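You operate a simulated robot arm through the tools that you are given. There is no shell and no other tool. Be economical: measure what you need, move in short steps, check, and stop when the job is done.

You run a simulated two-armed robot. Do the job below in one go: nothing can be reset, and whatever is moved stays where it is left.

Task
Pick up the tall carton marked "knobs" from the shelf under the blue bench with one hand, pass it to the other hand and put it on the shelf under the cream desk. Set down upright: tall carton.

The check looks at the end state, three seconds after you hand in, the way a careful person would. Anything else that was tipped, shoved, dropped, spilled or broken makes it a failure.

Robot
Two 7-joint arms with two-finger grippers on one trunk, on a base that drives. Base frame: it is fixed to the floor where the robot stands at the start and does not move with it; the origin is under the middle of the robot, x ahead of it, y to its left, z up. Units: mm, degrees, N and s.
The left shoulder is at the start at [40, 160, 1121], the right one opposite. With the tool pointing down near the work surface each hand reaches from about 100 to 540 mm from the robot's upright axis, wherever it stands, measured 20 degrees to its own side. Places, roughly: shelf under the cream desk [-1900, -2100, 400]. Payload 2.45 kg a hand.
The tool frame of a hand sits at the grasp point between the pads (the TCP): z along the fingers, y along the line on which they close. The tips reach 26 mm beyond it. Largest opening 96 mm; the body of the gripper starts 69 mm behind the TCP.
Orientation is that of the tool frame in the base frame, as a unit quaternion [x, y, z, w]. With the fingers straight down and closing along the base's y, the tool's x points along the base's -x, its y along +y and its z along -z.

Tools
- The arms move only by the tool servo_tool. It takes "left_commands", "right_commands" or both (then of equal length, played together; a hand with none holds still); each is one flat list of numbers, 7 for each row, row after row: the shift along the tool's x, y, z in units of 20 mm (1.0 is 20 mm), then the turn, a rotation vector about the tool's x, y, z in units of 5 degrees (1.0 is 5 degrees), then the gripper command, from -1 (shut) to 1 (fully open), values between in proportion. In form: [dx, dy, dz, rx, ry, rz, fingers, dx, dy, dz, rx, ry, rz, fingers, ...]. A call has 1 to 10 rows; each row shifts and turns the commanded pose from where the row before left it, along the tool's axes as they then stand. A call with a number of a shift or a turn outside -1 to 1 is refused whole. A row lasts 0.2 s, in which the tool goes at most 50 mm and 8.6 degrees; a call with a longer step from one row to the next is refused whole, and so is a gripper value outside its range. Where a pose cannot be reached the arm comes as near as it can. A force on the tool above 40 N (or 10 N above the force at the start of the call, whichever is more), or a blocked arm, ends the call early, and 0.2 s more pass. The fingers move at their own pace and stop on an object; they squeeze with about 35 N. The grip force told is the motor's: it shows also when the fingers shut on nothing. Time passes only in rows, and 0.2 s behind the last, so rows that do not move let the fingers close. The reply holds the time, the measured pose of the TCP, the force on the tool along the base axes, the opening and the grip force, in the units named above and with some noise, with the torque about the TCP (base axes, N m) and any sound that the robot's microphone picked up.
- Cameras (640 x 400 px; columns grow to the right, rows downward): "scene" is now at [93, 15.8, 1579.2]; the picture's right is [0.31, -0.95, -0.00], its down [-0.86, -0.28, -0.42] and it looks along [0.40, 0.13, -0.91] (base axes); focal length 257 px, centre (320, 200). "left" rides on the left gripper at [82, -3, -98] in its tool frame; the picture's right is [0.04, 1.00, 0.00], its down [-0.73, 0.03, -0.68] and it looks along [-0.68, 0.03, 0.73] (tool axes); focal length 256 px, centre (320, 200). "right" rides on the right gripper at [82, 3, -98] in its tool frame; the picture's right is [-0.04, 1.00, 0.00], its down [-0.73, -0.03, -0.68] and it looks along [-0.68, -0.03, 0.73] (tool axes); focal length 256 px, centre (320, 200). There is no depth. A picture from a camera that has moved, and an enlarged one, comes with that camera's place and axes in the base frame and with its lens.
- grab_frame(camera): a new picture of that camera. It takes no simulated time.
- raise_lower(by): slides the trunk up (or, below 0, down) by that many mm; the arms and the scene camera ride with it, the base frame stays. It gives what a move gives, with no picture.
- drive_base(legs): drives the robot by 1 to 6 legs, each [ahead, left, turn to the left] in mm, mm and degrees, along the robot's own axes; the way and the turn of a leg run together, so that a leg with both is an arc; at most 1500 mm and 180 degrees a leg. The arms and the cameras ride along, it lands a little off, and it stops where it bumps. It gives what a move gives.
- turn_head(pan, tilt): turns the head with the scene camera to pan (to the left, within 120 degrees either way) and tilt (down, from -29 to 69), counted from straight ahead of the robot. It gives what a move gives.
- close_up(camera, box): a new picture of the part [left, top, right, bottom] of that camera's present view, enlarged. It takes no simulated time.
- close_job(): hands the job in; it is judged then, once.

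Work in short steps. Places have to be worked out from the pictures, the camera data and where the tool is seen: move nearer, look again, correct. Check each grasp and each placing, and mend what went wrong. You have 120 turns and 92 pictures in all, those below and enlarged ones among them. Open the grippers and draw the arms clear of the work before you hand the job in, unless the task says otherwise; then end with one line.

The tools are called after "Emit:" as a command line: name --argument value ..., lists and objects as JSON in quotes. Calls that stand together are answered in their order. servo_tool: Moves the arms, as the interface text tells. Its arguments: {"type":"object","properties":{"left_commands":{"type":"array","items":{"type":"number"}},"right_commands":{"type":"array","items":{"type":"number"}}},"required":[]} The other tools are called the same way: raise_lower (by) slides the trunk up or down; drive_base (legs) drives the base; turn_head (pan, tilt) turns the head that bears the scene camera; grab_frame (camera) takes a picture; close_up (camera, box) takes an enlarged picture of a part of a camera's view; close_job () hands the job in.

At the start:

```text
time_s: 0.0
left_position: [272.8, 172.6, 709.5]
left_tcp_rot: [0.01, 0.999, 0.035, -0.002]
left_contact_force: [-0.7, 0.3, -0.2]
left_torque: [0.02, 0.04, 0.04]
left_finger_gap: 96.3
left_grasp_force: 0.1
right_position: [288.8, -120.7, 729.9]
right_tcp_rot: [0.0, 1.0, 0.0, 0.0]
right_contact_force: [-0.4, 0.4, -0.1]
right_torque: [-0.01, -0.02, 0.0]
right_finger_gap: 95.9
right_grasp_force: 0.0
trunk travel left (down, up): [-291.0, 276.0]
robot x, y, heading: [0.3, -1.1, 0.3]
head pan, tilt: [17.8, 64.9]
```

scene: 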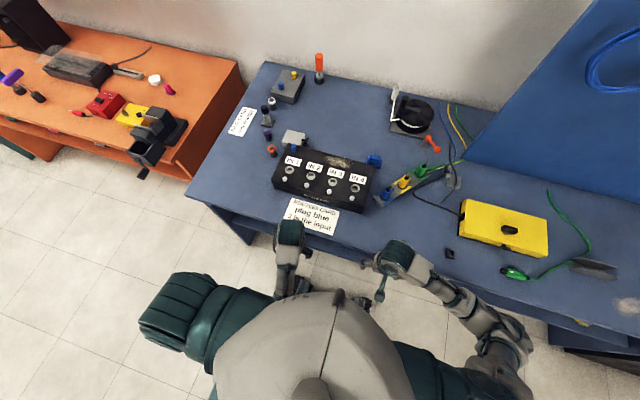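
right: 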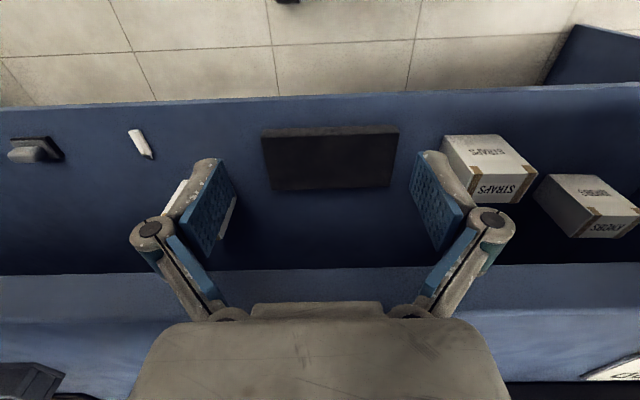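
left: 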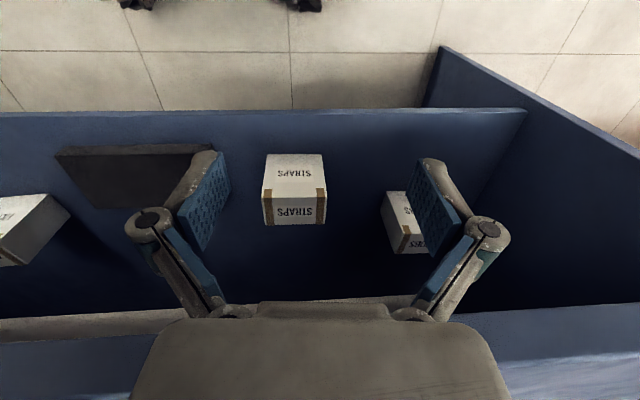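

The wrist cameras look (upside down) onto the shelf under the blue bench, where several cartons stand. I enlarge them to read the labels.

Emit:
close_up --camera "left" --box '[240, 130, 480, 280]'

Emit:
close_up --camera "right" --box '[400, 110, 640, 260]'

```text
2.67 times, centred on (360, 205) of left
camera zoom: at [190.7, 164.0, 808.0], right [-0.02, 1.0, 0.07], down [0.74, -0.03, 0.68], along [0.68, 0.07, -0.73], focal length 683 px, centre (213, 187)
```

zoom: 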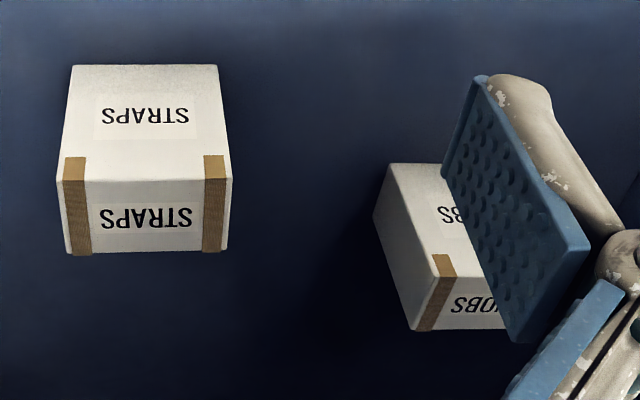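

```text
2.67 times, centred on (520, 185) of right
camera zoom: at [207.5, -118.3, 827.3], right [0.04, 1.0, 0.0], down [0.73, -0.03, 0.68], along [0.68, -0.03, -0.74], focal length 683 px, centre (-213, 240)
```

zoom: 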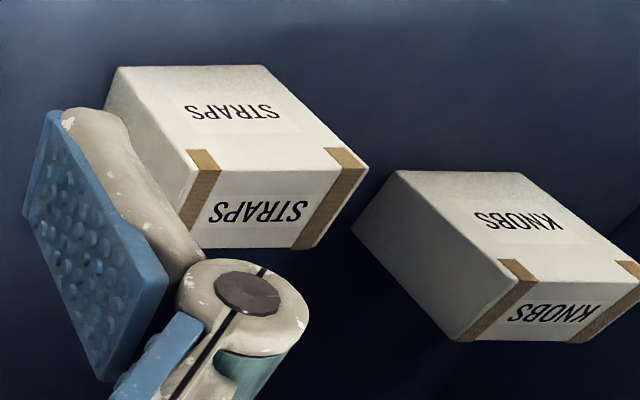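

The KNOBS carton triangulates to roughly x 550–640, y 350–435, z 398–496. Before committing I back off and view the whole shelf, to see whether there's more than one knobs carton and what the clearances are.

Emit:
drive_base --legs '[[-600, 0, 0]]'

Emit:
raise_lower --by -280

Emit:
turn_head --pan 10 --tilt 40

Emit:
grab_frame --camera "scene"

```text
time_s: 3.5
left_position: [-346.1, 172.1, 711.0]
left_tcp_rot: [0.005, 0.999, 0.036, 0.0]
left_contact_force: [-0.3, 0.2, -0.3]
left_torque: [0.0, -0.03, -0.03]
left_finger_gap: 95.8
left_grasp_force: 0.0
right_position: [-326.4, -120.3, 729.9]
right_tcp_rot: [-0.006, 1.0, 0.0, -0.001]
right_contact_force: [0.5, -0.1, 0.8]
right_torque: [0.0, -0.02, -0.02]
right_finger_gap: 96.0
right_grasp_force: 0.0
trunk travel left (down, up): [-291.0, 276.0]
robot x, y, heading: [-616.4, -2.3, 0.6]
head pan, tilt: [17.8, 64.9]
```

```text
time_s: 5.7
left_position: [-368.7, 179.0, 573.9]
left_tcp_rot: [0.0, 0.999, 0.033, 0.03]
left_contact_force: [-2.5, 0.2, 1.2]
left_torque: [0.02, -0.22, 0.0]
left_finger_gap: 96.0
left_grasp_force: 0.0
right_position: [-301.3, -115.8, 623.4]
right_tcp_rot: [-0.007, 0.996, -0.004, 0.093]
right_contact_force: [-3.1, -0.2, 0.1]
right_torque: [0.04, -0.31, 0.02]
right_finger_gap: 95.6
right_grasp_force: 0.1
trunk travel left (down, up): [-137.0, 429.0]
robot x, y, heading: [-613.5, -2.2, 0.6]
head pan, tilt: [17.8, 64.9]
stopped: the arm was blocked; the commanded pose is now the measured one
```

```text
time_s: 6.6
left_position: [-372.0, 176.4, 570.6]
left_tcp_rot: [0.0, 0.999, 0.035, 0.023]
left_contact_force: [-0.7, -0.5, 0.2]
left_torque: [0.01, -0.05, -0.01]
left_finger_gap: 96.3
left_grasp_force: 0.0
right_position: [-299.4, -119.8, 618.8]
right_tcp_rot: [-0.005, 0.996, -0.003, 0.091]
right_contact_force: [0.1, -0.6, 0.7]
right_torque: [0.03, 0.04, -0.02]
right_finger_gap: 96.0
right_grasp_force: 0.0
trunk travel left (down, up): [-137.0, 429.0]
robot x, y, heading: [-616.3, -3.9, 1.0]
head pan, tilt: [10.0, 40.0]
```

```text
86 pictures are left
camera scene: at [-368.1, 17.2, 1445.5], right [0.19, -0.98, 0.0], down [-0.63, -0.12, -0.76], along [0.75, 0.14, -0.64], focal length 257 px, centre (320, 200)
```

scene: 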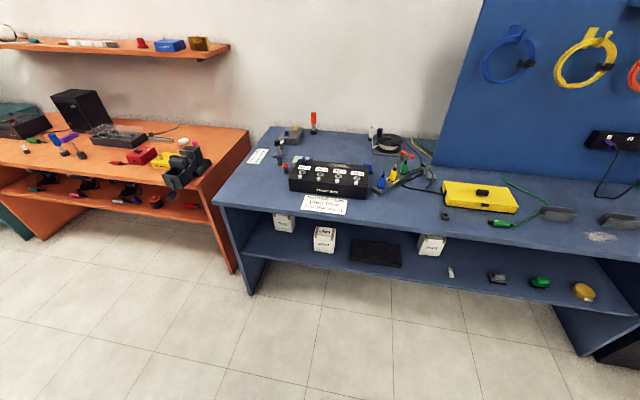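

The trunk stopped at -154 mm because an arm was blocked, with no other trouble. Three cartons are visible; I zoom in on the shelf.

Emit:
close_up --camera "scene" --box '[240, 200, 480, 300]'

Emit:
grab_frame --camera "left"

```text
2.67 times, centred on (360, 250) of scene
camera zoom: at [-368.1, 17.2, 1445.5], right [0.19, -0.98, 0.0], down [-0.63, -0.12, -0.76], along [0.75, 0.14, -0.64], focal length 684 px, centre (213, 67)
```

zoom: 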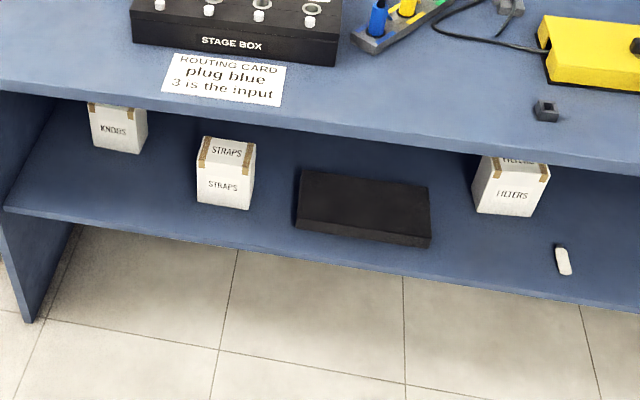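

```text
84 pictures are left
camera left: at [-458.2, 167.3, 665.3], right [-0.04, 1.0, 0.07], down [0.7, -0.02, 0.71], along [0.71, 0.08, -0.7], focal length 256 px, centre (320, 200)
```

left: 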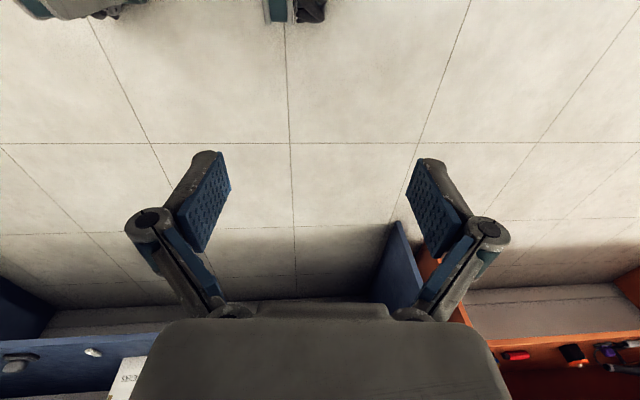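

There is only one KNOBS carton. My plan is to grasp with fingers pitched ~40° below horizontal and drive straight in. I first tilt the left hand forward in free space and pull the right hand back.

Emit:
servo_tool --left_commands '[-1, 0, 0, 0, -1, 0, 1, -1, 0, 0.09, 0, -1, 0, 1, -0.98, 0, 0.17, 0, -1, 0, 1, -0.96, 0, 0.26, 0, -1, 0, 1, -0.94, 0, 0.34, 0, -1, 0, 1, -0.9, 0, 0.42, 0, -1, 0, 1, -0.86, 0, 0.5, 0, -1, 0, 1, -0.82, 0, 0.57, 0, -1, 0, 1, -0.76, 0, 0.64, 0, -1, 0, 1, -0.7, 0, 0.7, 0, -1, 0, 1]' --right_commands '[0.7, 0, 0, 0, 0, 0, -1, 0.7, 0, 0, 0, 0, 0, -1, 0.7, 0, 0, 0, 0, 0, -1, 0.7, 0, 0, 0, 0, 0, -1, 0.7, 0, 0, 0, 0, 0, -1, 0.7, 0, 0, 0, 0, 0, -1, 0.7, 0, 0, 0, 0, 0, -1, 0, 0, 0, 0, 0, 0, -1, 0, 0, 0, 0, 0, 0, -1, 0, 0, 0, 0, 0, 0, -1]'

Emit:
grab_frame --camera "left"

Emit:
grab_frame --camera "scene"

```text
time_s: 8.8
left_position: [-205.8, 136.8, 553.5]
left_tcp_rot: [-0.042, 0.926, -0.022, 0.375]
left_contact_force: [1.0, -0.1, 0.5]
left_torque: [-0.02, -0.01, 0.0]
left_finger_gap: 95.8
left_grasp_force: 0.0
left hand out of reach, approached as far as the arm can: row 1
right_position: [-359.5, -97.8, 574.0]
right_tcp_rot: [-0.006, 0.996, -0.003, 0.087]
right_contact_force: [0.6, 0.2, -0.7]
right_torque: [0.02, 0.04, 0.0]
right_finger_gap: 0.3
right_grasp_force: 28.8
right hand out of reach, approached as far as the arm can: row 1, 2, 3, 4, 5, 6, 7
trunk travel left (down, up): [-137.0, 429.0]
robot x, y, heading: [-612.9, -3.1, 0.8]
head pan, tilt: [10.0, 40.0]
stopped in row 10 (left hand): the arm was blocked; the commanded pose is now the measured one
```

```text
83 pictures are left
camera left: at [-333.1, 128.3, 567.6], right [-0.09, 0.99, -0.1], down [0.05, 0.11, 0.99], along [0.99, 0.08, -0.06], focal length 256 px, centre (320, 200)
```

left: 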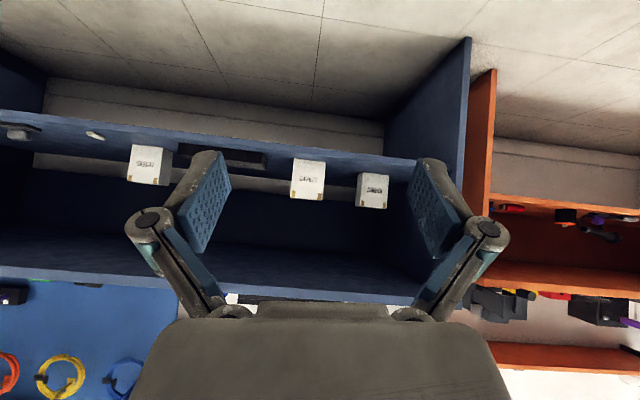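

```text
82 pictures are left
camera scene: at [-349.7, 18.1, 1445.7], right [0.18, -0.98, 0.0], down [-0.65, -0.12, -0.75], along [0.74, 0.14, -0.66], focal length 257 px, centre (320, 200)
```

scene: 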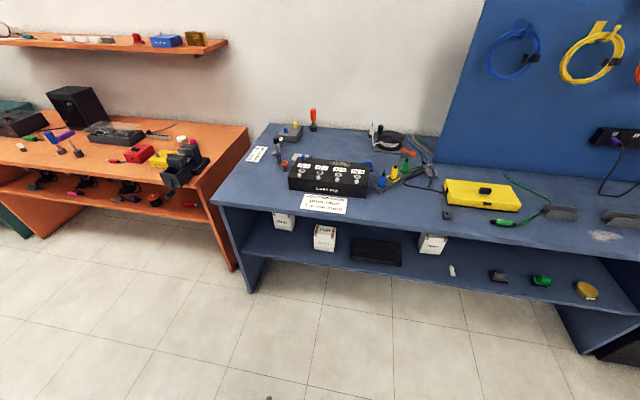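

The left hand is now pitched ~45° and its camera looks level into the shelf. Something blocked the arm, so I look down at my own body to see the arm configuration.

Emit:
turn_head --pan 15 --tilt 69

Emit:
grab_frame --camera "scene"

Emit:
close_up --camera "left" --box '[240, 120, 480, 270]'

```text
time_s: 9.7
left_position: [-209.1, 138.7, 553.5]
left_tcp_rot: [-0.042, 0.925, -0.02, 0.376]
left_contact_force: [-0.2, 0.8, 0.1]
left_torque: [0.06, -0.06, -0.01]
left_finger_gap: 96.1
left_grasp_force: 0.1
right_position: [-362.9, -98.8, 577.0]
right_tcp_rot: [-0.006, 0.996, -0.002, 0.09]
right_contact_force: [-0.1, -0.1, 0.0]
right_torque: [-0.01, -0.03, 0.03]
right_finger_gap: 0.0
right_grasp_force: 28.8
trunk travel left (down, up): [-137.0, 429.0]
robot x, y, heading: [-612.6, -6.8, 0.7]
head pan, tilt: [15.0, 68.8]
```

```text
81 pictures are left
camera scene: at [-385.7, 17.4, 1411.4], right [0.27, -0.96, 0.0], down [-0.9, -0.25, -0.35], along [0.34, 0.09, -0.94], focal length 257 px, centre (320, 200)
```

scene: 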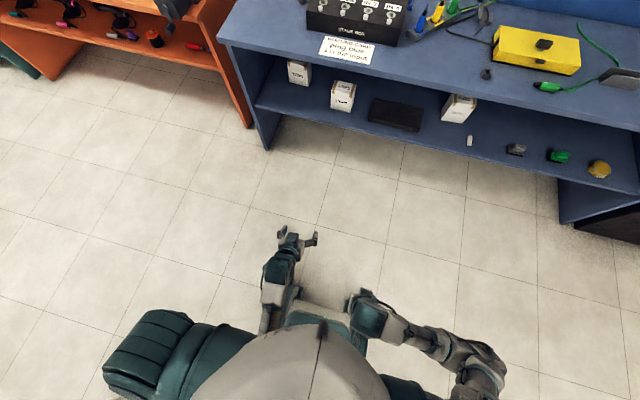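

```text
2.67 times, centred on (360, 195) of left
camera zoom: at [-334.8, 128.9, 567.9], right [-0.09, 0.99, -0.1], down [0.05, 0.1, 0.99], along [0.99, 0.09, -0.06], focal length 683 px, centre (213, 213)
```

zoom: 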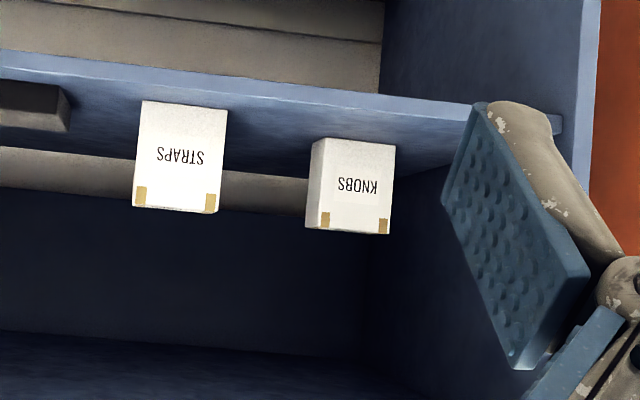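

Using the tape start had misled me: the carton is about 120 mm tall and somewhere between 90 and 100 mm wide. I need a closer measurement, so I drive forward and left to face it, staying outside the bench edge (x≈377).

Emit:
drive_base --legs '[[0, 255, 0], [430, 0, 0]]'

Emit:
grab_frame --camera "left"

```text
time_s: 13.8
left_position: [222.4, 391.6, 550.7]
left_tcp_rot: [-0.039, 0.926, -0.018, 0.374]
left_contact_force: [0.4, -0.4, -0.7]
left_torque: [0.0, 0.03, -0.01]
left_finger_gap: 95.9
left_grasp_force: 0.1
right_position: [69.9, 154.3, 576.0]
right_tcp_rot: [-0.006, 0.996, -0.001, 0.091]
right_contact_force: [-0.2, -0.6, 0.7]
right_torque: [0.01, -0.01, 0.02]
right_finger_gap: 0.2
right_grasp_force: 28.5
trunk travel left (down, up): [-137.0, 429.0]
robot x, y, heading: [-181.1, 247.9, 0.6]
head pan, tilt: [15.0, 68.8]
```

```text
79 pictures are left
camera left: at [95.6, 382.3, 565.6], right [-0.09, 0.99, -0.09], down [0.05, 0.1, 0.99], along [0.99, 0.08, -0.06], focal length 256 px, centre (320, 200)
```

left: 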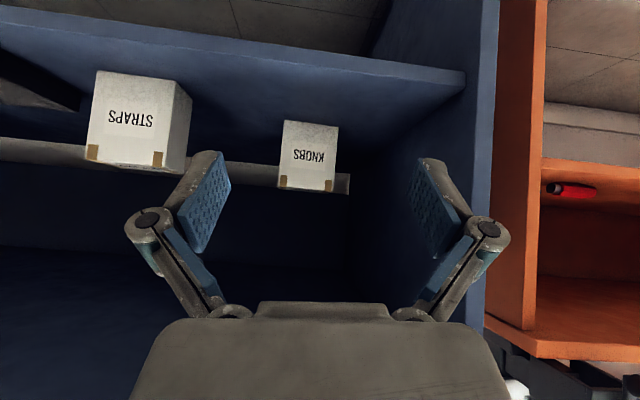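

The carton is seen almost square-on now. I zoom for an accurate size.

Emit:
close_up --camera "left" --box '[250, 100, 370, 200]'

Emit:
turn_head --pan 20 --tilt 50

Emit:
grab_frame --camera "scene"

```text
4.00 times, centred on (310, 150) of left
camera zoom: at [95.6, 382.3, 565.6], right [-0.09, 0.99, -0.09], down [0.05, 0.1, 0.99], along [0.99, 0.08, -0.06], focal length 1024 px, centre (360, 400)
```

zoom: 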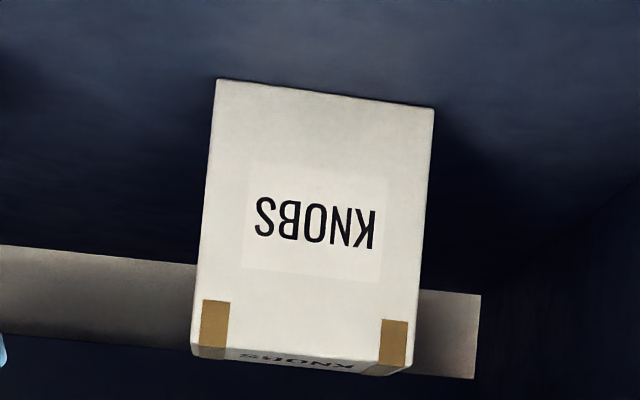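

```text
time_s: 14.6
left_position: [216.1, 393.0, 549.4]
left_tcp_rot: [-0.038, 0.926, -0.018, 0.376]
left_contact_force: [-0.1, -0.7, 0.7]
left_torque: [0.0, 0.02, 0.05]
left_finger_gap: 96.1
left_grasp_force: 0.1
right_position: [64.5, 155.3, 572.9]
right_tcp_rot: [-0.007, 0.996, -0.001, 0.093]
right_contact_force: [0.0, -0.6, -0.1]
right_torque: [0.0, 0.0, 0.03]
right_finger_gap: 0.0
right_grasp_force: 28.6
trunk travel left (down, up): [-137.0, 429.0]
robot x, y, heading: [-182.5, 246.7, 0.6]
head pan, tilt: [20.0, 50.0]
```

```text
77 pictures are left
camera scene: at [55.2, 281.4, 1430.6], right [0.35, -0.94, 0.0], down [-0.72, -0.27, -0.64], along [0.6, 0.22, -0.77], focal length 257 px, centre (320, 200)
```

scene: 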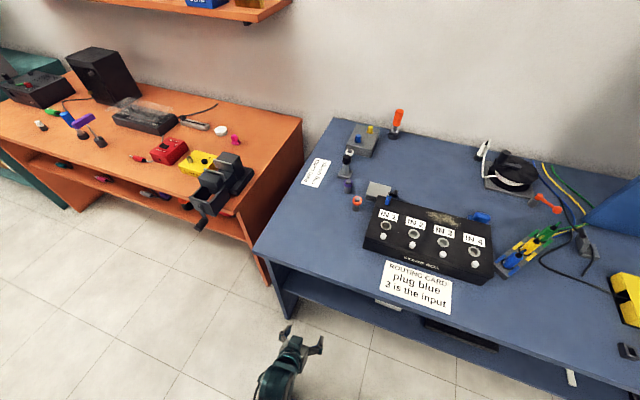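

Two triangulations agree: the carton is about 98 mm wide (too wide for the 96 mm gripper), about 62 mm deep (x≈548–610), 120 mm tall, and centred near y≈396. So it must be gripped on its front and back faces with the fingers pointing along +y, which suits the right hand with the robot turned about 45° left. I set up the right hand here in free space: yaw left, then tilt, pointing inward.

Emit:
servo_tool --right_commands '[-0.7, 0, 0, 0, 0, -1, 1, -0.7, -0.06, 0, 0, 0, -1, 1, -0.7, -0.12, 0, 0, 0, -1, 1, -0.7, -0.18, 0, 0, 0, -1, 1, -0.7, -0.25, 0, 0, 0, -1, 1, -0.6, -0.3, 0, 0, 0, -1, 1, -0.6, -0.35, 0, 0, 0, -1, 1, -0.6, -0.4, 0, 0, 0, -1, 1, -0.5, -0.5, 0, 0, 0, -1, 1, 0, 0, 0, 0, 0, 0, 1]'

Emit:
servo_tool --right_commands '[0, 0, 0, 0, -1, 0, 1, 0, 0, 0, 0, -1, 0, 1, 0, 0, 0, 0, -1, 0, 1, 0, 0, 0, 0, -1, 0, 1, 0, 0, 0, 0, -1, 0, 1, 0, 0, 0, 0, -1, 0, 1, 0, 0, 0, 0, -1, 0, 1, 0, 0, 0, 0, 0, 0, 1]'

Emit:
turn_head --pan 0 --tilt 69

Emit:
grab_frame --camera "scene"

```text
time_s: 16.8
left_position: [216.6, 391.1, 549.2]
left_tcp_rot: [-0.039, 0.925, -0.018, 0.377]
left_contact_force: [-0.5, 0.7, 0.5]
left_torque: [0.01, -0.01, -0.05]
left_finger_gap: 95.9
left_grasp_force: 0.1
right_position: [189.3, 153.8, 599.0]
right_tcp_rot: [-0.386, 0.918, -0.037, 0.086]
right_contact_force: [0.0, 0.2, 0.6]
right_torque: [0.0, 0.02, -0.01]
right_finger_gap: 95.8
right_grasp_force: 0.0
trunk travel left (down, up): [-137.0, 429.0]
robot x, y, heading: [-180.0, 251.0, 0.7]
head pan, tilt: [20.0, 50.0]
```

```text
time_s: 18.6
left_position: [216.6, 391.2, 550.1]
left_tcp_rot: [-0.039, 0.926, -0.019, 0.375]
left_contact_force: [-0.2, 0.6, 0.2]
left_torque: [-0.01, -0.02, -0.02]
left_finger_gap: 96.1
left_grasp_force: 0.1
right_position: [189.5, 154.6, 598.5]
right_tcp_rot: [-0.379, 0.849, 0.081, 0.359]
right_contact_force: [-0.3, -0.9, -0.8]
right_torque: [-0.01, -0.01, 0.01]
right_finger_gap: 96.0
right_grasp_force: 0.1
trunk travel left (down, up): [-137.0, 429.0]
robot x, y, heading: [-183.0, 250.5, 0.6]
head pan, tilt: [20.0, 50.0]
```

```text
time_s: 19.4
left_position: [215.2, 390.9, 550.5]
left_tcp_rot: [-0.04, 0.926, -0.019, 0.376]
left_contact_force: [0.0, 0.3, 0.3]
left_torque: [0.0, -0.01, 0.02]
left_finger_gap: 96.0
left_grasp_force: 0.2
right_position: [189.3, 154.1, 598.9]
right_tcp_rot: [-0.379, 0.85, 0.08, 0.358]
right_contact_force: [-0.2, -0.3, -0.8]
right_torque: [-0.01, -0.02, -0.01]
right_finger_gap: 95.7
right_grasp_force: 0.0
trunk travel left (down, up): [-137.0, 429.0]
robot x, y, heading: [-182.4, 249.8, 0.5]
head pan, tilt: [0.0, 68.8]
```

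```text
76 pictures are left
camera scene: at [39.8, 253.9, 1409.6], right [0.01, -1.0, 0.0], down [-0.93, -0.01, -0.36], along [0.36, 0.0, -0.93], focal length 257 px, centre (320, 200)
```

scene: 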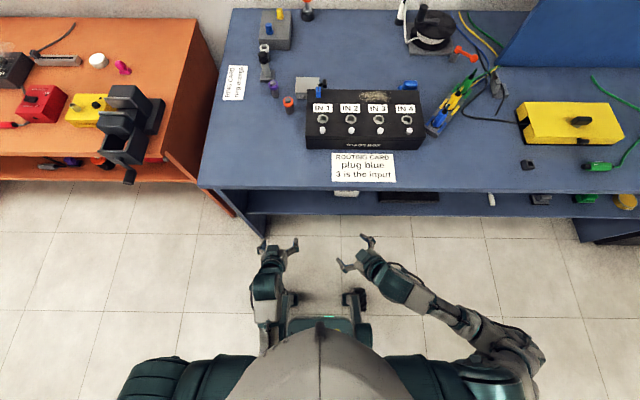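

The right arm takes the inward pose naturally, with its elbow out to the right. I park the left hand back, up and outward so the workspace is free for a rehearsal of the grasp pose.

Emit:
servo_tool --left_commands '[0, 0.5, -1, 0, 0, 0, -1, 0, 0.5, -1, 0, 0, 0, -1, 0, 0.5, -1, 0, 0, 0, -1, 0, 0.5, -1, 0, 0, 0, -1, 0, 0.5, -1, 0, 0, 0, -1, 0, 0.5, -1, 0, 0, 0, -1, 0, 0.5, -1, 0, 0, 0, -1, 0, 0.5, -1, 0, 0, 0, -1, 0, 0.5, -1, 0, 0, 0, -1, 0, 0.5, -1, 0, 0, 0, -1]'

Emit:
servo_tool --right_commands '[0, 0, 0.5, 0, 0, 0, 1, 0, 0, 0.5, 0, 0, 0, 1, 0, 0, 0.5, 0, 0, 0, 1, 0, 0, 0.5, 0, 0, 0, 1, 0, 0, 0.5, 0, 0, 0, 1, 0, 0, 0.5, 0, 0, 0, 1, 0, 0, 0.5, 0, 0, 0, 1, 0, 0, 0.5, 0, 0, 0, 1, 0, 0, 0.5, 0, 0, 0, 1, 0, 0, 0.5, 0, 0, 0, 1]'

```text
time_s: 21.6
left_position: [130.5, 467.9, 568.3]
left_tcp_rot: [-0.038, 0.925, -0.018, 0.377]
left_contact_force: [0.8, 0.2, 0.0]
left_torque: [0.0, 0.0, 0.0]
left_finger_gap: 0.0
left_grasp_force: 28.4
left hand out of reach, approached as far as the arm can: row 4, 5, 6, 7, 8, 9, 10
right_position: [190.5, 154.0, 597.0]
right_tcp_rot: [-0.379, 0.849, 0.082, 0.358]
right_contact_force: [-0.4, 0.4, 0.0]
right_torque: [0.0, 0.01, 0.0]
right_finger_gap: 96.1
right_grasp_force: 0.0
trunk travel left (down, up): [-137.0, 429.0]
robot x, y, heading: [-181.9, 248.2, 0.7]
head pan, tilt: [0.0, 68.8]
```

```text
time_s: 23.8
left_position: [130.7, 469.1, 568.5]
left_tcp_rot: [-0.038, 0.925, -0.018, 0.377]
left_contact_force: [0.1, 0.1, -0.5]
left_torque: [-0.01, 0.03, 0.0]
left_finger_gap: 0.0
left_grasp_force: 28.2
right_position: [244.7, 196.4, 524.4]
right_tcp_rot: [-0.379, 0.85, 0.082, 0.357]
right_contact_force: [-0.3, 0.1, -0.1]
right_torque: [-0.04, 0.01, 0.01]
right_finger_gap: 95.9
right_grasp_force: 0.1
trunk travel left (down, up): [-137.0, 429.0]
robot x, y, heading: [-178.7, 253.5, 0.9]
head pan, tilt: [0.0, 68.8]
```

The left hand is parked. I now rotate the right hand: level the closing axis (+11° roll), then yaw another ~34° about the vertical, so that at a robot heading of ~20° the fingers would point along +y.

Emit:
servo_tool --right_commands '[0, 0, 0, 0, 0, 0.75, 1, 0, 0, 0, 0, 0, 0.75, 1, 0, 0, 0, 0, 0, 0.7, 1, 0, 0, 0, -0.682, 0, -0.732, 1, 0, 0, 0, -0.682, 0, -0.732, 1, 0, 0, 0, -0.682, 0, -0.732, 1, 0, 0, 0, -0.682, 0, -0.732, 1, 0, 0, 0, -0.682, 0, -0.732, 1, 0, 0, 0, -0.682, 0, -0.732, 1, 0, 0, 0, -0.682, 0, -0.732, 1]'

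Emit:
grab_frame --camera "scene"

```text
time_s: 26.0
left_position: [131.1, 468.0, 568.1]
left_tcp_rot: [-0.038, 0.925, -0.017, 0.377]
left_contact_force: [0.0, 0.3, -0.6]
left_torque: [-0.01, 0.01, 0.01]
left_finger_gap: 0.3
left_grasp_force: 28.6
right_position: [244.7, 193.3, 524.4]
right_tcp_rot: [-0.548, 0.752, 0.216, 0.296]
right_contact_force: [-0.1, 0.9, -0.2]
right_torque: [-0.04, -0.01, 0.0]
right_finger_gap: 96.0
right_grasp_force: 0.2
trunk travel left (down, up): [-137.0, 429.0]
robot x, y, heading: [-179.7, 252.8, 0.7]
head pan, tilt: [0.0, 68.8]
```

```text
75 pictures are left
camera scene: at [42.2, 251.0, 1408.9], right [0.01, -1.0, 0.0], down [-0.93, -0.01, -0.36], along [0.36, 0.0, -0.93], focal length 257 px, centre (320, 200)
```

scene: 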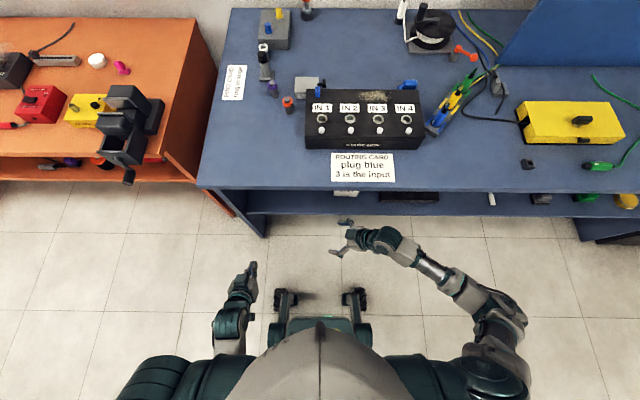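

The right hand is oriented well (yaw 72°, level closing axis), but in this posture its elbow would go under the bench edge. I want lower shoulders and a straighter arm, so I lift the left hand to clear the base and lower the trunk more.

Emit:
servo_tool --left_commands '[-0.7, 0.3, -0.7, 0, 0, 0, -1, -0.7, 0.3, -0.7, 0, 0, 0, -1, -0.7, 0.3, -0.7, 0, 0, 0, -1, -0.7, 0.3, -0.7, 0, 0, 0, -1, -0.7, 0.3, -0.7, 0, 0, 0, -1, -0.7, 0.3, -0.7, 0, 0, 0, -1, -0.7, 0.3, -0.7, 0, 0, 0, -1, -0.7, 0.3, -0.7, 0, 0, 0, -1]'

Emit:
raise_lower --by -130

Emit:
grab_frame --camera "scene"

```text
time_s: 27.8
left_position: [188.4, 536.7, 603.3]
left_tcp_rot: [-0.039, 0.926, -0.017, 0.376]
left_contact_force: [0.1, -0.1, 0.4]
left_torque: [-0.01, 0.04, 0.01]
left_finger_gap: 0.0
left_grasp_force: 29.0
left hand out of reach, approached as far as the arm can: row 1, 2, 3, 4, 5, 6, 7, 8
right_position: [245.1, 196.2, 524.5]
right_tcp_rot: [-0.547, 0.752, 0.216, 0.297]
right_contact_force: [0.2, -0.8, 0.4]
right_torque: [0.03, -0.01, 0.01]
right_finger_gap: 96.2
right_grasp_force: 0.1
trunk travel left (down, up): [-137.0, 429.0]
robot x, y, heading: [-179.8, 248.5, 0.6]
head pan, tilt: [0.0, 68.8]
```

```text
time_s: 29.4
left_position: [132.7, 537.2, 403.4]
left_tcp_rot: [-0.041, 0.967, -0.014, 0.251]
left_contact_force: [-0.6, -0.5, 0.9]
left_torque: [0.01, 0.0, 0.02]
left_finger_gap: 0.0
left_grasp_force: 28.2
right_position: [245.1, 194.5, 395.1]
right_tcp_rot: [-0.548, 0.752, 0.214, 0.297]
right_contact_force: [0.2, -0.4, -0.3]
right_torque: [-0.02, 0.03, 0.04]
right_finger_gap: 95.8
right_grasp_force: 0.0
trunk travel left (down, up): [-7.0, 559.0]
robot x, y, heading: [-175.4, 248.7, 0.9]
head pan, tilt: [0.0, 68.8]
```

```text
74 pictures are left
camera scene: at [204.7, 253.6, 1234.1], right [0.01, -1.0, 0.0], down [-0.93, -0.01, -0.36], along [0.36, 0.0, -0.93], focal length 257 px, centre (320, 200)
```

scene: 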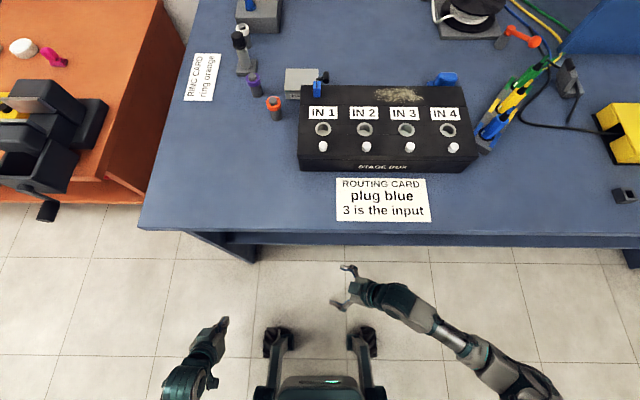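

The trunk is now fully down and the head well forward. I raise the right hand to z≈540 in front of the bench and finish the yaw so that the fingers point along +y.

Emit:
servo_tool --right_commands '[-0.618, 0, -0.663, -0.307, 0, -0.33, 1, -0.618, 0, -0.663, -0.307, 0, -0.33, 1, -0.618, 0, -0.663, -0.307, 0, -0.33, 1, -0.618, 0, -0.663, -0.307, 0, -0.33, 1, -0.618, 0, -0.663, -0.307, 0, -0.33, 1, -0.618, 0, -0.663, -0.307, 0, -0.33, 1, -0.618, 0, -0.663, -0.307, 0, -0.33, 1, -0.618, 0, -0.663, -0.307, 0, -0.33, 1]'

Emit:
grab_frame --camera "right"

Emit:
grab_frame --camera "scene"

```text
time_s: 31.2
left_position: [132.4, 536.0, 403.4]
left_tcp_rot: [-0.04, 0.967, -0.015, 0.25]
left_contact_force: [-0.2, 1.1, -1.0]
left_torque: [-0.01, 0.01, 0.03]
left_finger_gap: 0.1
left_grasp_force: 28.1
right_position: [244.3, 195.8, 541.0]
right_tcp_rot: [0.659, -0.657, -0.258, -0.259]
right_contact_force: [-0.4, -0.2, 1.2]
right_torque: [0.0, 0.0, -0.03]
right_finger_gap: 95.9
right_grasp_force: 0.0
trunk travel left (down, up): [-7.0, 559.0]
robot x, y, heading: [-180.8, 253.4, 0.7]
head pan, tilt: [0.0, 68.8]
```

```text
73 pictures are left
camera right: at [241.4, 68.9, 556.9], right [-1.0, 0.03, 0.03], down [0.03, 0.07, 1.0], along [0.02, 1.0, -0.08], focal length 256 px, centre (320, 200)
```

right: 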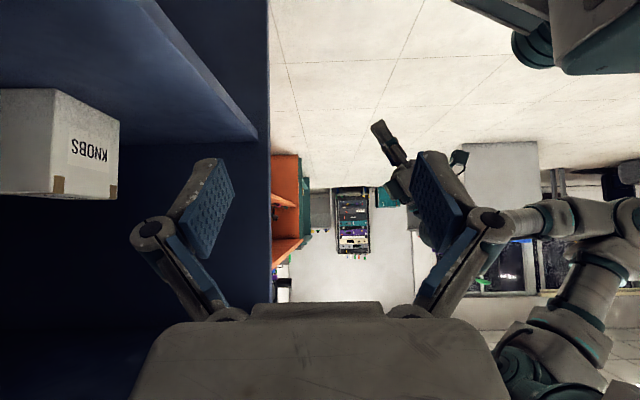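

```text
72 pictures are left
camera scene: at [205.6, 253.6, 1233.5], right [0.01, -1.0, 0.0], down [-0.93, -0.01, -0.36], along [0.36, 0.0, -0.93], focal length 257 px, centre (320, 200)
```

scene: 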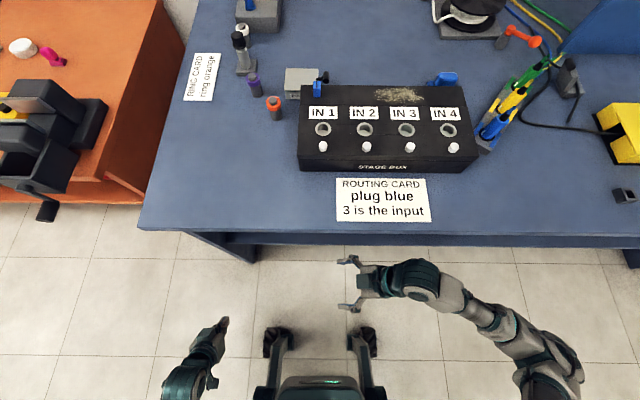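

The hand is at exact orientation, and this view confirms the carton's front at x≈545, bottom z≈401 and top z≈520. I move to y≈290 and start entering in +x, above STRAPS and short of KNOBS.

Emit:
servo_tool --right_commands '[-0.76, 0, 0.57, 0, 0, 0, 1, -0.76, 0, 0.57, 0, 0, 0, 1, -0.76, 0, 0.57, 0, 0, 0, 1, -0.76, 0, 0.57, 0, 0, 0, 1, -0.76, 0, 0.57, 0, 0, 0, 1, 0, -1, 0, 0, 0, 0, 1, 0, -1, 0, 0, 0, 0, 1, 0, -1, 0, 0, 0, 0, 1, 0, -1, 0, 0, 0, 0, 1, 0, -1, 0, 0, 0, 0, 1]'

Emit:
grab_frame --camera "scene"

```text
time_s: 33.4
left_position: [133.0, 536.8, 403.4]
left_tcp_rot: [-0.041, 0.967, -0.015, 0.25]
left_contact_force: [0.4, -0.2, 0.6]
left_torque: [-0.03, 0.02, 0.0]
left_finger_gap: 0.0
left_grasp_force: 28.0
right_position: [348.5, 287.6, 549.9]
right_tcp_rot: [0.659, -0.658, -0.258, -0.259]
right_contact_force: [0.5, 0.4, -0.9]
right_torque: [0.02, -0.02, -0.02]
right_finger_gap: 96.0
right_grasp_force: 0.0
trunk travel left (down, up): [-7.0, 559.0]
robot x, y, heading: [-182.1, 251.4, 0.7]
head pan, tilt: [0.0, 68.8]
```

```text
71 pictures are left
camera scene: at [206.4, 254.6, 1233.3], right [0.01, -1.0, 0.0], down [-0.93, -0.01, -0.36], along [0.36, 0.0, -0.93], focal length 257 px, centre (320, 200)
```

scene: 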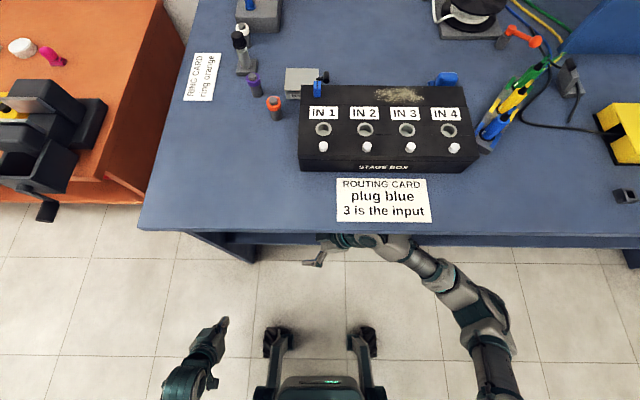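

The wrist passes beneath the bench edge freely. I go on 100 mm.

Emit:
servo_tool --right_commands '[0, -1, 0, 0, 0, 0, 1, 0, -1, 0, 0, 0, 0, 1, 0, -1, 0, 0, 0, 0, 1, 0, -1, 0, 0, 0, 0, 1, 0, -1, 0, 0, 0, 0, 1]'

Emit:
grab_frame --camera "scene"

Emit:
grab_frame --camera "right"

```text
time_s: 34.6
left_position: [133.4, 537.0, 404.0]
left_tcp_rot: [-0.041, 0.967, -0.015, 0.25]
left_contact_force: [-1.1, 0.5, -1.1]
left_torque: [-0.01, 0.02, -0.01]
left_finger_gap: 0.0
left_grasp_force: 29.0
right_position: [447.4, 290.2, 550.9]
right_tcp_rot: [0.659, -0.657, -0.258, -0.259]
right_contact_force: [0.1, -0.3, 1.0]
right_torque: [0.02, -0.03, -0.04]
right_finger_gap: 96.1
right_grasp_force: 0.0
trunk travel left (down, up): [-7.0, 559.0]
robot x, y, heading: [-177.5, 251.7, 0.5]
head pan, tilt: [0.0, 68.8]
```

```text
70 pictures are left
camera scene: at [206.8, 254.8, 1233.1], right [0.01, -1.0, 0.0], down [-0.93, -0.01, -0.36], along [0.36, 0.0, -0.93], focal length 257 px, centre (320, 200)
```

scene: 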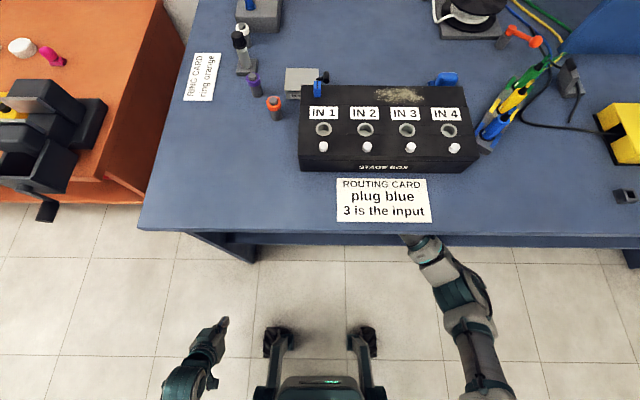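

```text
69 pictures are left
camera right: at [443.7, 163.5, 566.2], right [-1.0, 0.03, 0.03], down [0.03, 0.07, 1.0], along [0.03, 1.0, -0.08], focal length 256 px, centre (320, 200)
```

right: 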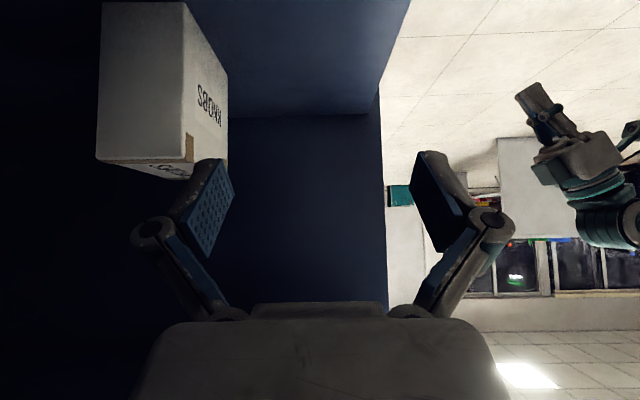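

The carton is clear here: right face at y≈340, x from 545 to 608, so the centre is x≈577. I move 130 mm further in.

Emit:
servo_tool --right_commands '[0, -1, 0, 0, 0, 0, 1, 0, -1, 0, 0, 0, 0, 1, 0, -1, 0, 0, 0, 0, 1, 0, -1, 0, 0, 0, 0, 1, 0, -1, 0, 0, 0, 0, 1, 0, -1, 0, 0, 0, 0, 1, 0, -0.5, 0, 0, 0, 0, 1]'

Emit:
grab_frame --camera "right"

Emit:
grab_frame --camera "scene"

```text
time_s: 36.2
left_position: [132.5, 538.5, 403.6]
left_tcp_rot: [-0.041, 0.967, -0.015, 0.251]
left_contact_force: [0.1, -0.3, -0.3]
left_torque: [0.0, -0.03, 0.02]
left_finger_gap: 0.0
left_grasp_force: 28.5
right_position: [574.5, 290.5, 549.3]
right_tcp_rot: [0.659, -0.657, -0.259, -0.259]
right_contact_force: [-0.6, -0.2, -0.6]
right_torque: [-0.02, -0.01, 0.02]
right_finger_gap: 96.1
right_grasp_force: 0.0
trunk travel left (down, up): [-7.0, 559.0]
robot x, y, heading: [-183.2, 252.8, 0.7]
head pan, tilt: [0.0, 68.8]
```

```text
68 pictures are left
camera right: at [571.2, 163.6, 565.0], right [-1.0, 0.03, 0.03], down [0.03, 0.08, 1.0], along [0.03, 1.0, -0.08], focal length 256 px, centre (320, 200)
```

right: 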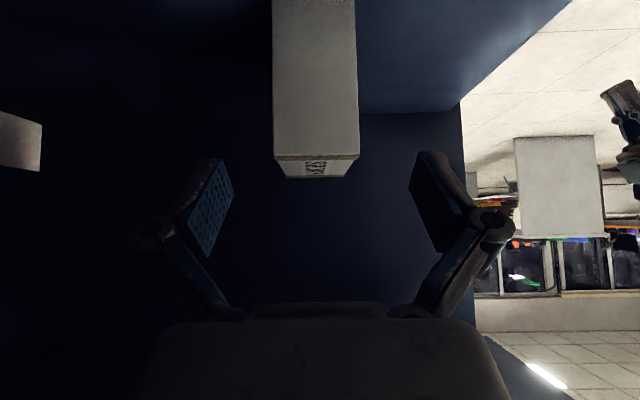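

```text
67 pictures are left
camera scene: at [207.2, 255.4, 1233.0], right [0.01, -1.0, 0.0], down [-0.93, -0.01, -0.36], along [0.36, 0.0, -0.93], focal length 257 px, centre (320, 200)
```

scene: 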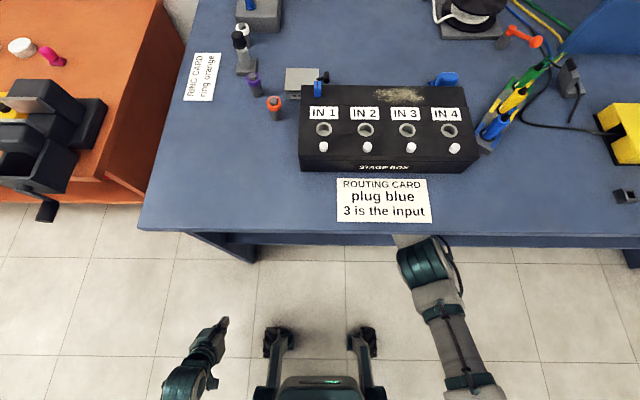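

Well centred on the carton (x≈578 versus TCP 574.5). I descend ~87 mm beside it, with a 3 mm x correction.

Emit:
servo_tool --right_commands '[0.592, -0.03, 0.637, 0, 0, 0, 1, 0.592, -0.03, 0.637, 0, 0, 0, 1, 0.592, -0.03, 0.637, 0, 0, 0, 1, 0.592, -0.03, 0.637, 0, 0, 0, 1, 0.592, -0.03, 0.637, 0, 0, 0, 1]'

Emit:
grab_frame --camera "right"

```text
time_s: 37.6
left_position: [128.1, 532.1, 407.3]
left_tcp_rot: [-0.037, 0.966, -0.016, 0.254]
left_contact_force: [0.2, 0.2, -0.3]
left_torque: [-0.03, -0.02, -0.04]
left_finger_gap: 0.4
left_grasp_force: 28.3
right_position: [540.0, 273.3, 429.6]
right_tcp_rot: [-0.645, 0.671, 0.273, 0.242]
right_contact_force: [0.2, -0.8, -0.4]
right_torque: [0.02, -0.02, -0.04]
right_finger_gap: 95.9
right_grasp_force: 0.1
right hand out of reach, approached as far as the arm can: row 4, 5
trunk travel left (down, up): [-7.0, 559.0]
robot x, y, heading: [-186.1, 253.7, 0.1]
head pan, tilt: [0.0, 68.8]
stopped in row 5 (right hand): the arm was blocked; the commanded pose is now the measured one
```

```text
66 pictures are left
camera right: at [536.3, 146.4, 445.8], right [-1.0, 0.05, 0.08], down [0.08, 0.07, 0.99], along [0.04, 1.0, -0.08], focal length 256 px, centre (320, 200)
```

right: 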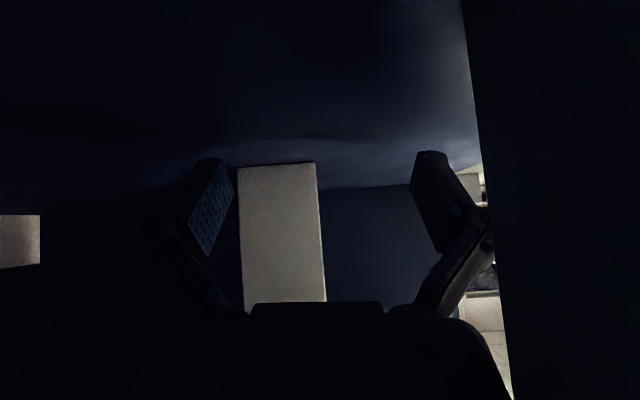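

The arm ran to its limit: the hand swung to x=540 and low, near STRAPS. I ease it up and back to +x, then check.

Emit:
servo_tool --right_commands '[-0.2, -0.6, -0.2, 0, 0, 0, 1, -0.3, -0.6, -0.3, 0, 0, 0, 1, -0.4, -0.5, -0.45, 0, 0, 0, 1, -0.6, -0.2, -0.65, 0, 0, 0, 1, -0.6, 0, -0.65, 0, 0, 0, 1]'

Emit:
grab_frame --camera "right"

Emit:
grab_frame --camera "scene"

```text
time_s: 39.0
left_position: [127.3, 535.8, 406.5]
left_tcp_rot: [-0.038, 0.966, -0.022, 0.256]
left_contact_force: [0.4, 0.2, 0.2]
left_torque: [-0.01, -0.05, 0.02]
left_finger_gap: 0.1
left_grasp_force: 29.0
right_position: [525.0, 279.7, 432.5]
right_tcp_rot: [-0.633, 0.684, 0.301, 0.203]
right_contact_force: [0.0, 0.1, 0.4]
right_torque: [-0.02, 0.0, 0.0]
right_finger_gap: 96.0
right_grasp_force: 0.0
right hand out of reach, approached as far as the arm can: row 1, 2, 3, 5
trunk travel left (down, up): [-7.0, 559.0]
robot x, y, heading: [-185.3, 247.4, 0.2]
head pan, tilt: [0.0, 68.8]
stopped in row 5 (right hand): the arm was blocked; the commanded pose is now the measured one
```

```text
65 pictures are left
camera right: at [521.2, 153.9, 450.0], right [-0.98, 0.05, 0.18], down [0.19, 0.09, 0.98], along [0.03, 0.99, -0.1], focal length 256 px, centre (320, 200)
```

right: 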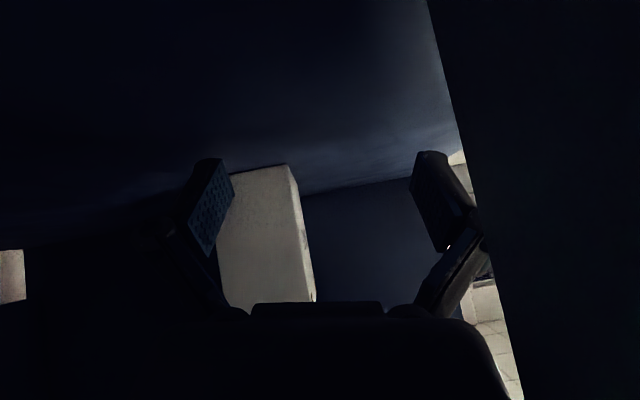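

```text
64 pictures are left
camera scene: at [197.6, 220.4, 1234.4], right [0.0, -1.0, -0.02], down [-0.93, 0.01, -0.36], along [0.36, 0.02, -0.93], focal length 257 px, centre (320, 200)
```

scene: 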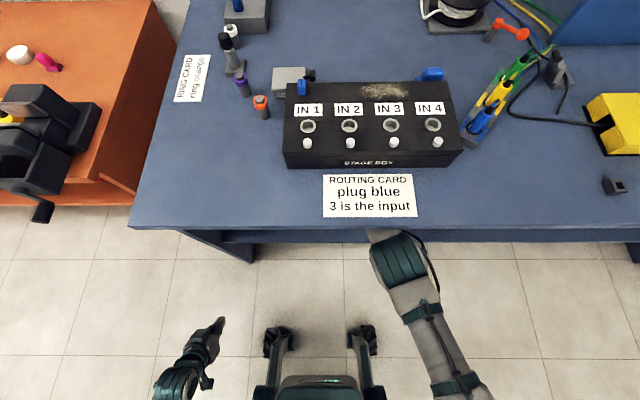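

The torso itself has been pushed sideways, so some part of the arm is pressing on something. I look with the left hand camera to find where.

Emit:
grab_frame --camera "left"

Emit:
turn_head --pan -30 --tilt 69

Emit:
grab_frame --camera "scene"

```text
63 pictures are left
camera left: at [8.2, 529.2, 452.5], right [-0.1, 0.99, -0.08], down [0.3, 0.11, 0.95], along [0.95, 0.07, -0.3], focal length 256 px, centre (320, 200)
```

left: 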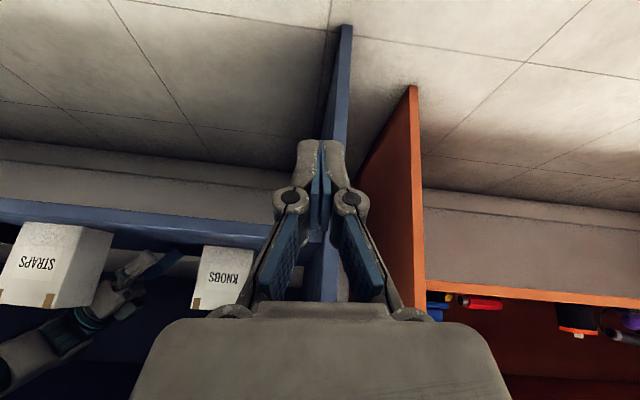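

```text
time_s: 40.0
left_position: [127.3, 537.9, 407.4]
left_tcp_rot: [-0.04, 0.965, -0.023, 0.257]
left_contact_force: [-0.7, -0.4, 0.1]
left_torque: [0.01, 0.0, -0.03]
left_finger_gap: 0.0
left_grasp_force: 28.3
right_position: [525.1, 282.9, 433.7]
right_tcp_rot: [-0.634, 0.683, 0.299, 0.204]
right_contact_force: [-0.1, -0.3, 0.0]
right_torque: [0.0, -0.01, -0.02]
right_finger_gap: 95.8
right_grasp_force: 0.1
trunk travel left (down, up): [-7.0, 559.0]
robot x, y, heading: [-184.0, 246.0, 0.1]
head pan, tilt: [-30.0, 68.8]
```

```text
62 pictures are left
camera scene: at [188.8, 190.0, 1233.9], right [-0.5, -0.87, -0.02], down [-0.81, 0.47, -0.35], along [0.32, -0.15, -0.94], focal length 257 px, centre (320, 200)
```

scene: 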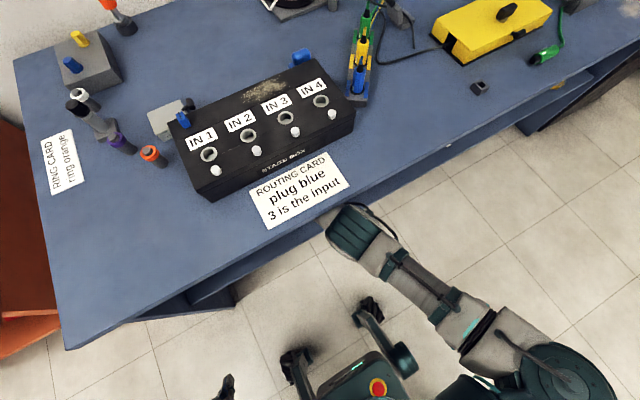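

The forearm passes over and behind STRAPS, which still stands in place. The arm is nearly straight, so the hand was at its reach limit. Driving the base forward a little moves the hand +x, away from STRAPS, and gives the arm slack.

Emit:
drive_base --legs '[[30, 0, 0]]'

Emit:
grab_frame --camera "left"

```text
time_s: 40.7
left_position: [127.9, 547.2, 399.6]
left_tcp_rot: [-0.042, 0.964, -0.039, 0.259]
left_contact_force: [0.0, -0.2, 0.4]
left_torque: [-0.04, -0.03, -0.03]
left_finger_gap: 0.1
left_grasp_force: 28.5
right_position: [523.4, 290.0, 428.9]
right_tcp_rot: [-0.635, 0.689, 0.289, 0.196]
right_contact_force: [-0.1, 1.0, 0.3]
right_torque: [-0.05, 0.01, 0.02]
right_finger_gap: 96.0
right_grasp_force: 0.1
trunk travel left (down, up): [-7.0, 559.0]
robot x, y, heading: [-185.4, 245.9, -0.3]
head pan, tilt: [-30.0, 68.8]
stopped in leg 1: the robot was blocked; the commanded pose is now the measured one
```

```text
61 pictures are left
camera left: at [8.3, 542.8, 445.2], right [-0.09, 0.99, -0.12], down [0.29, 0.14, 0.95], along [0.95, 0.05, -0.3], focal length 256 px, centre (320, 200)
```

left: 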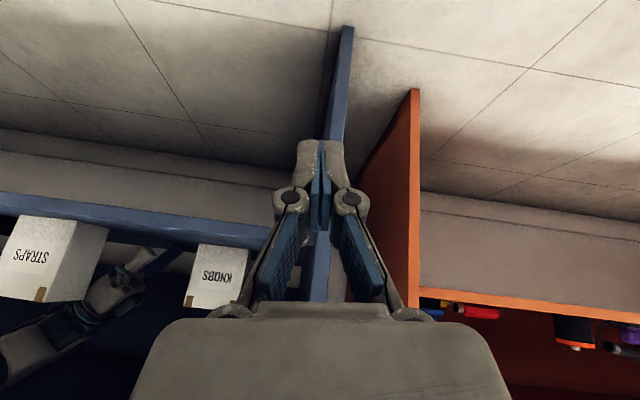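

Forward is blocked: the elbow is against the bench's front edge. I zoom in to see how the hand stands relative to STRAPS before choosing the way out.

Emit:
close_up --camera "left" --box '[0, 190, 280, 370]'

Emit:
grab_frame --camera "right"

```text
2.22 times, centred on (140, 280) of left
camera zoom: at [8.3, 542.8, 445.2], right [-0.09, 0.99, -0.12], down [0.29, 0.14, 0.95], along [0.95, 0.05, -0.3], focal length 569 px, centre (720, 22)
```

zoom: 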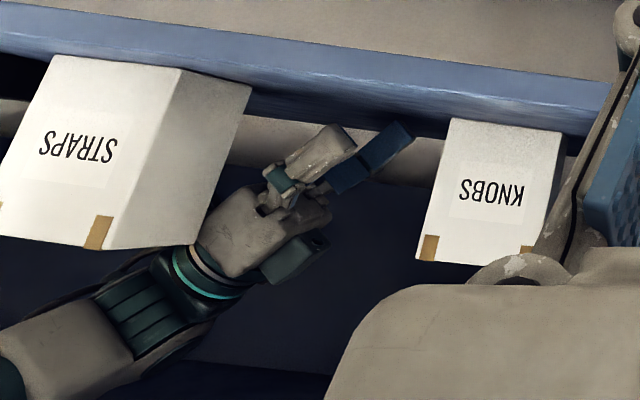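

```text
59 pictures are left
camera right: at [519.5, 163.3, 451.9], right [-0.98, 0.06, 0.17], down [0.18, 0.12, 0.98], along [0.04, 0.99, -0.13], focal length 256 px, centre (320, 200)
```

right: 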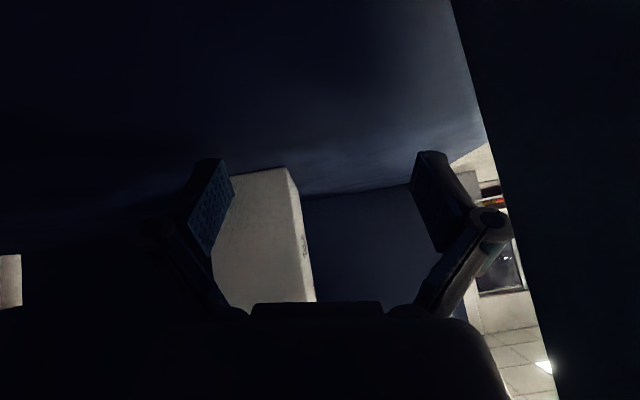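

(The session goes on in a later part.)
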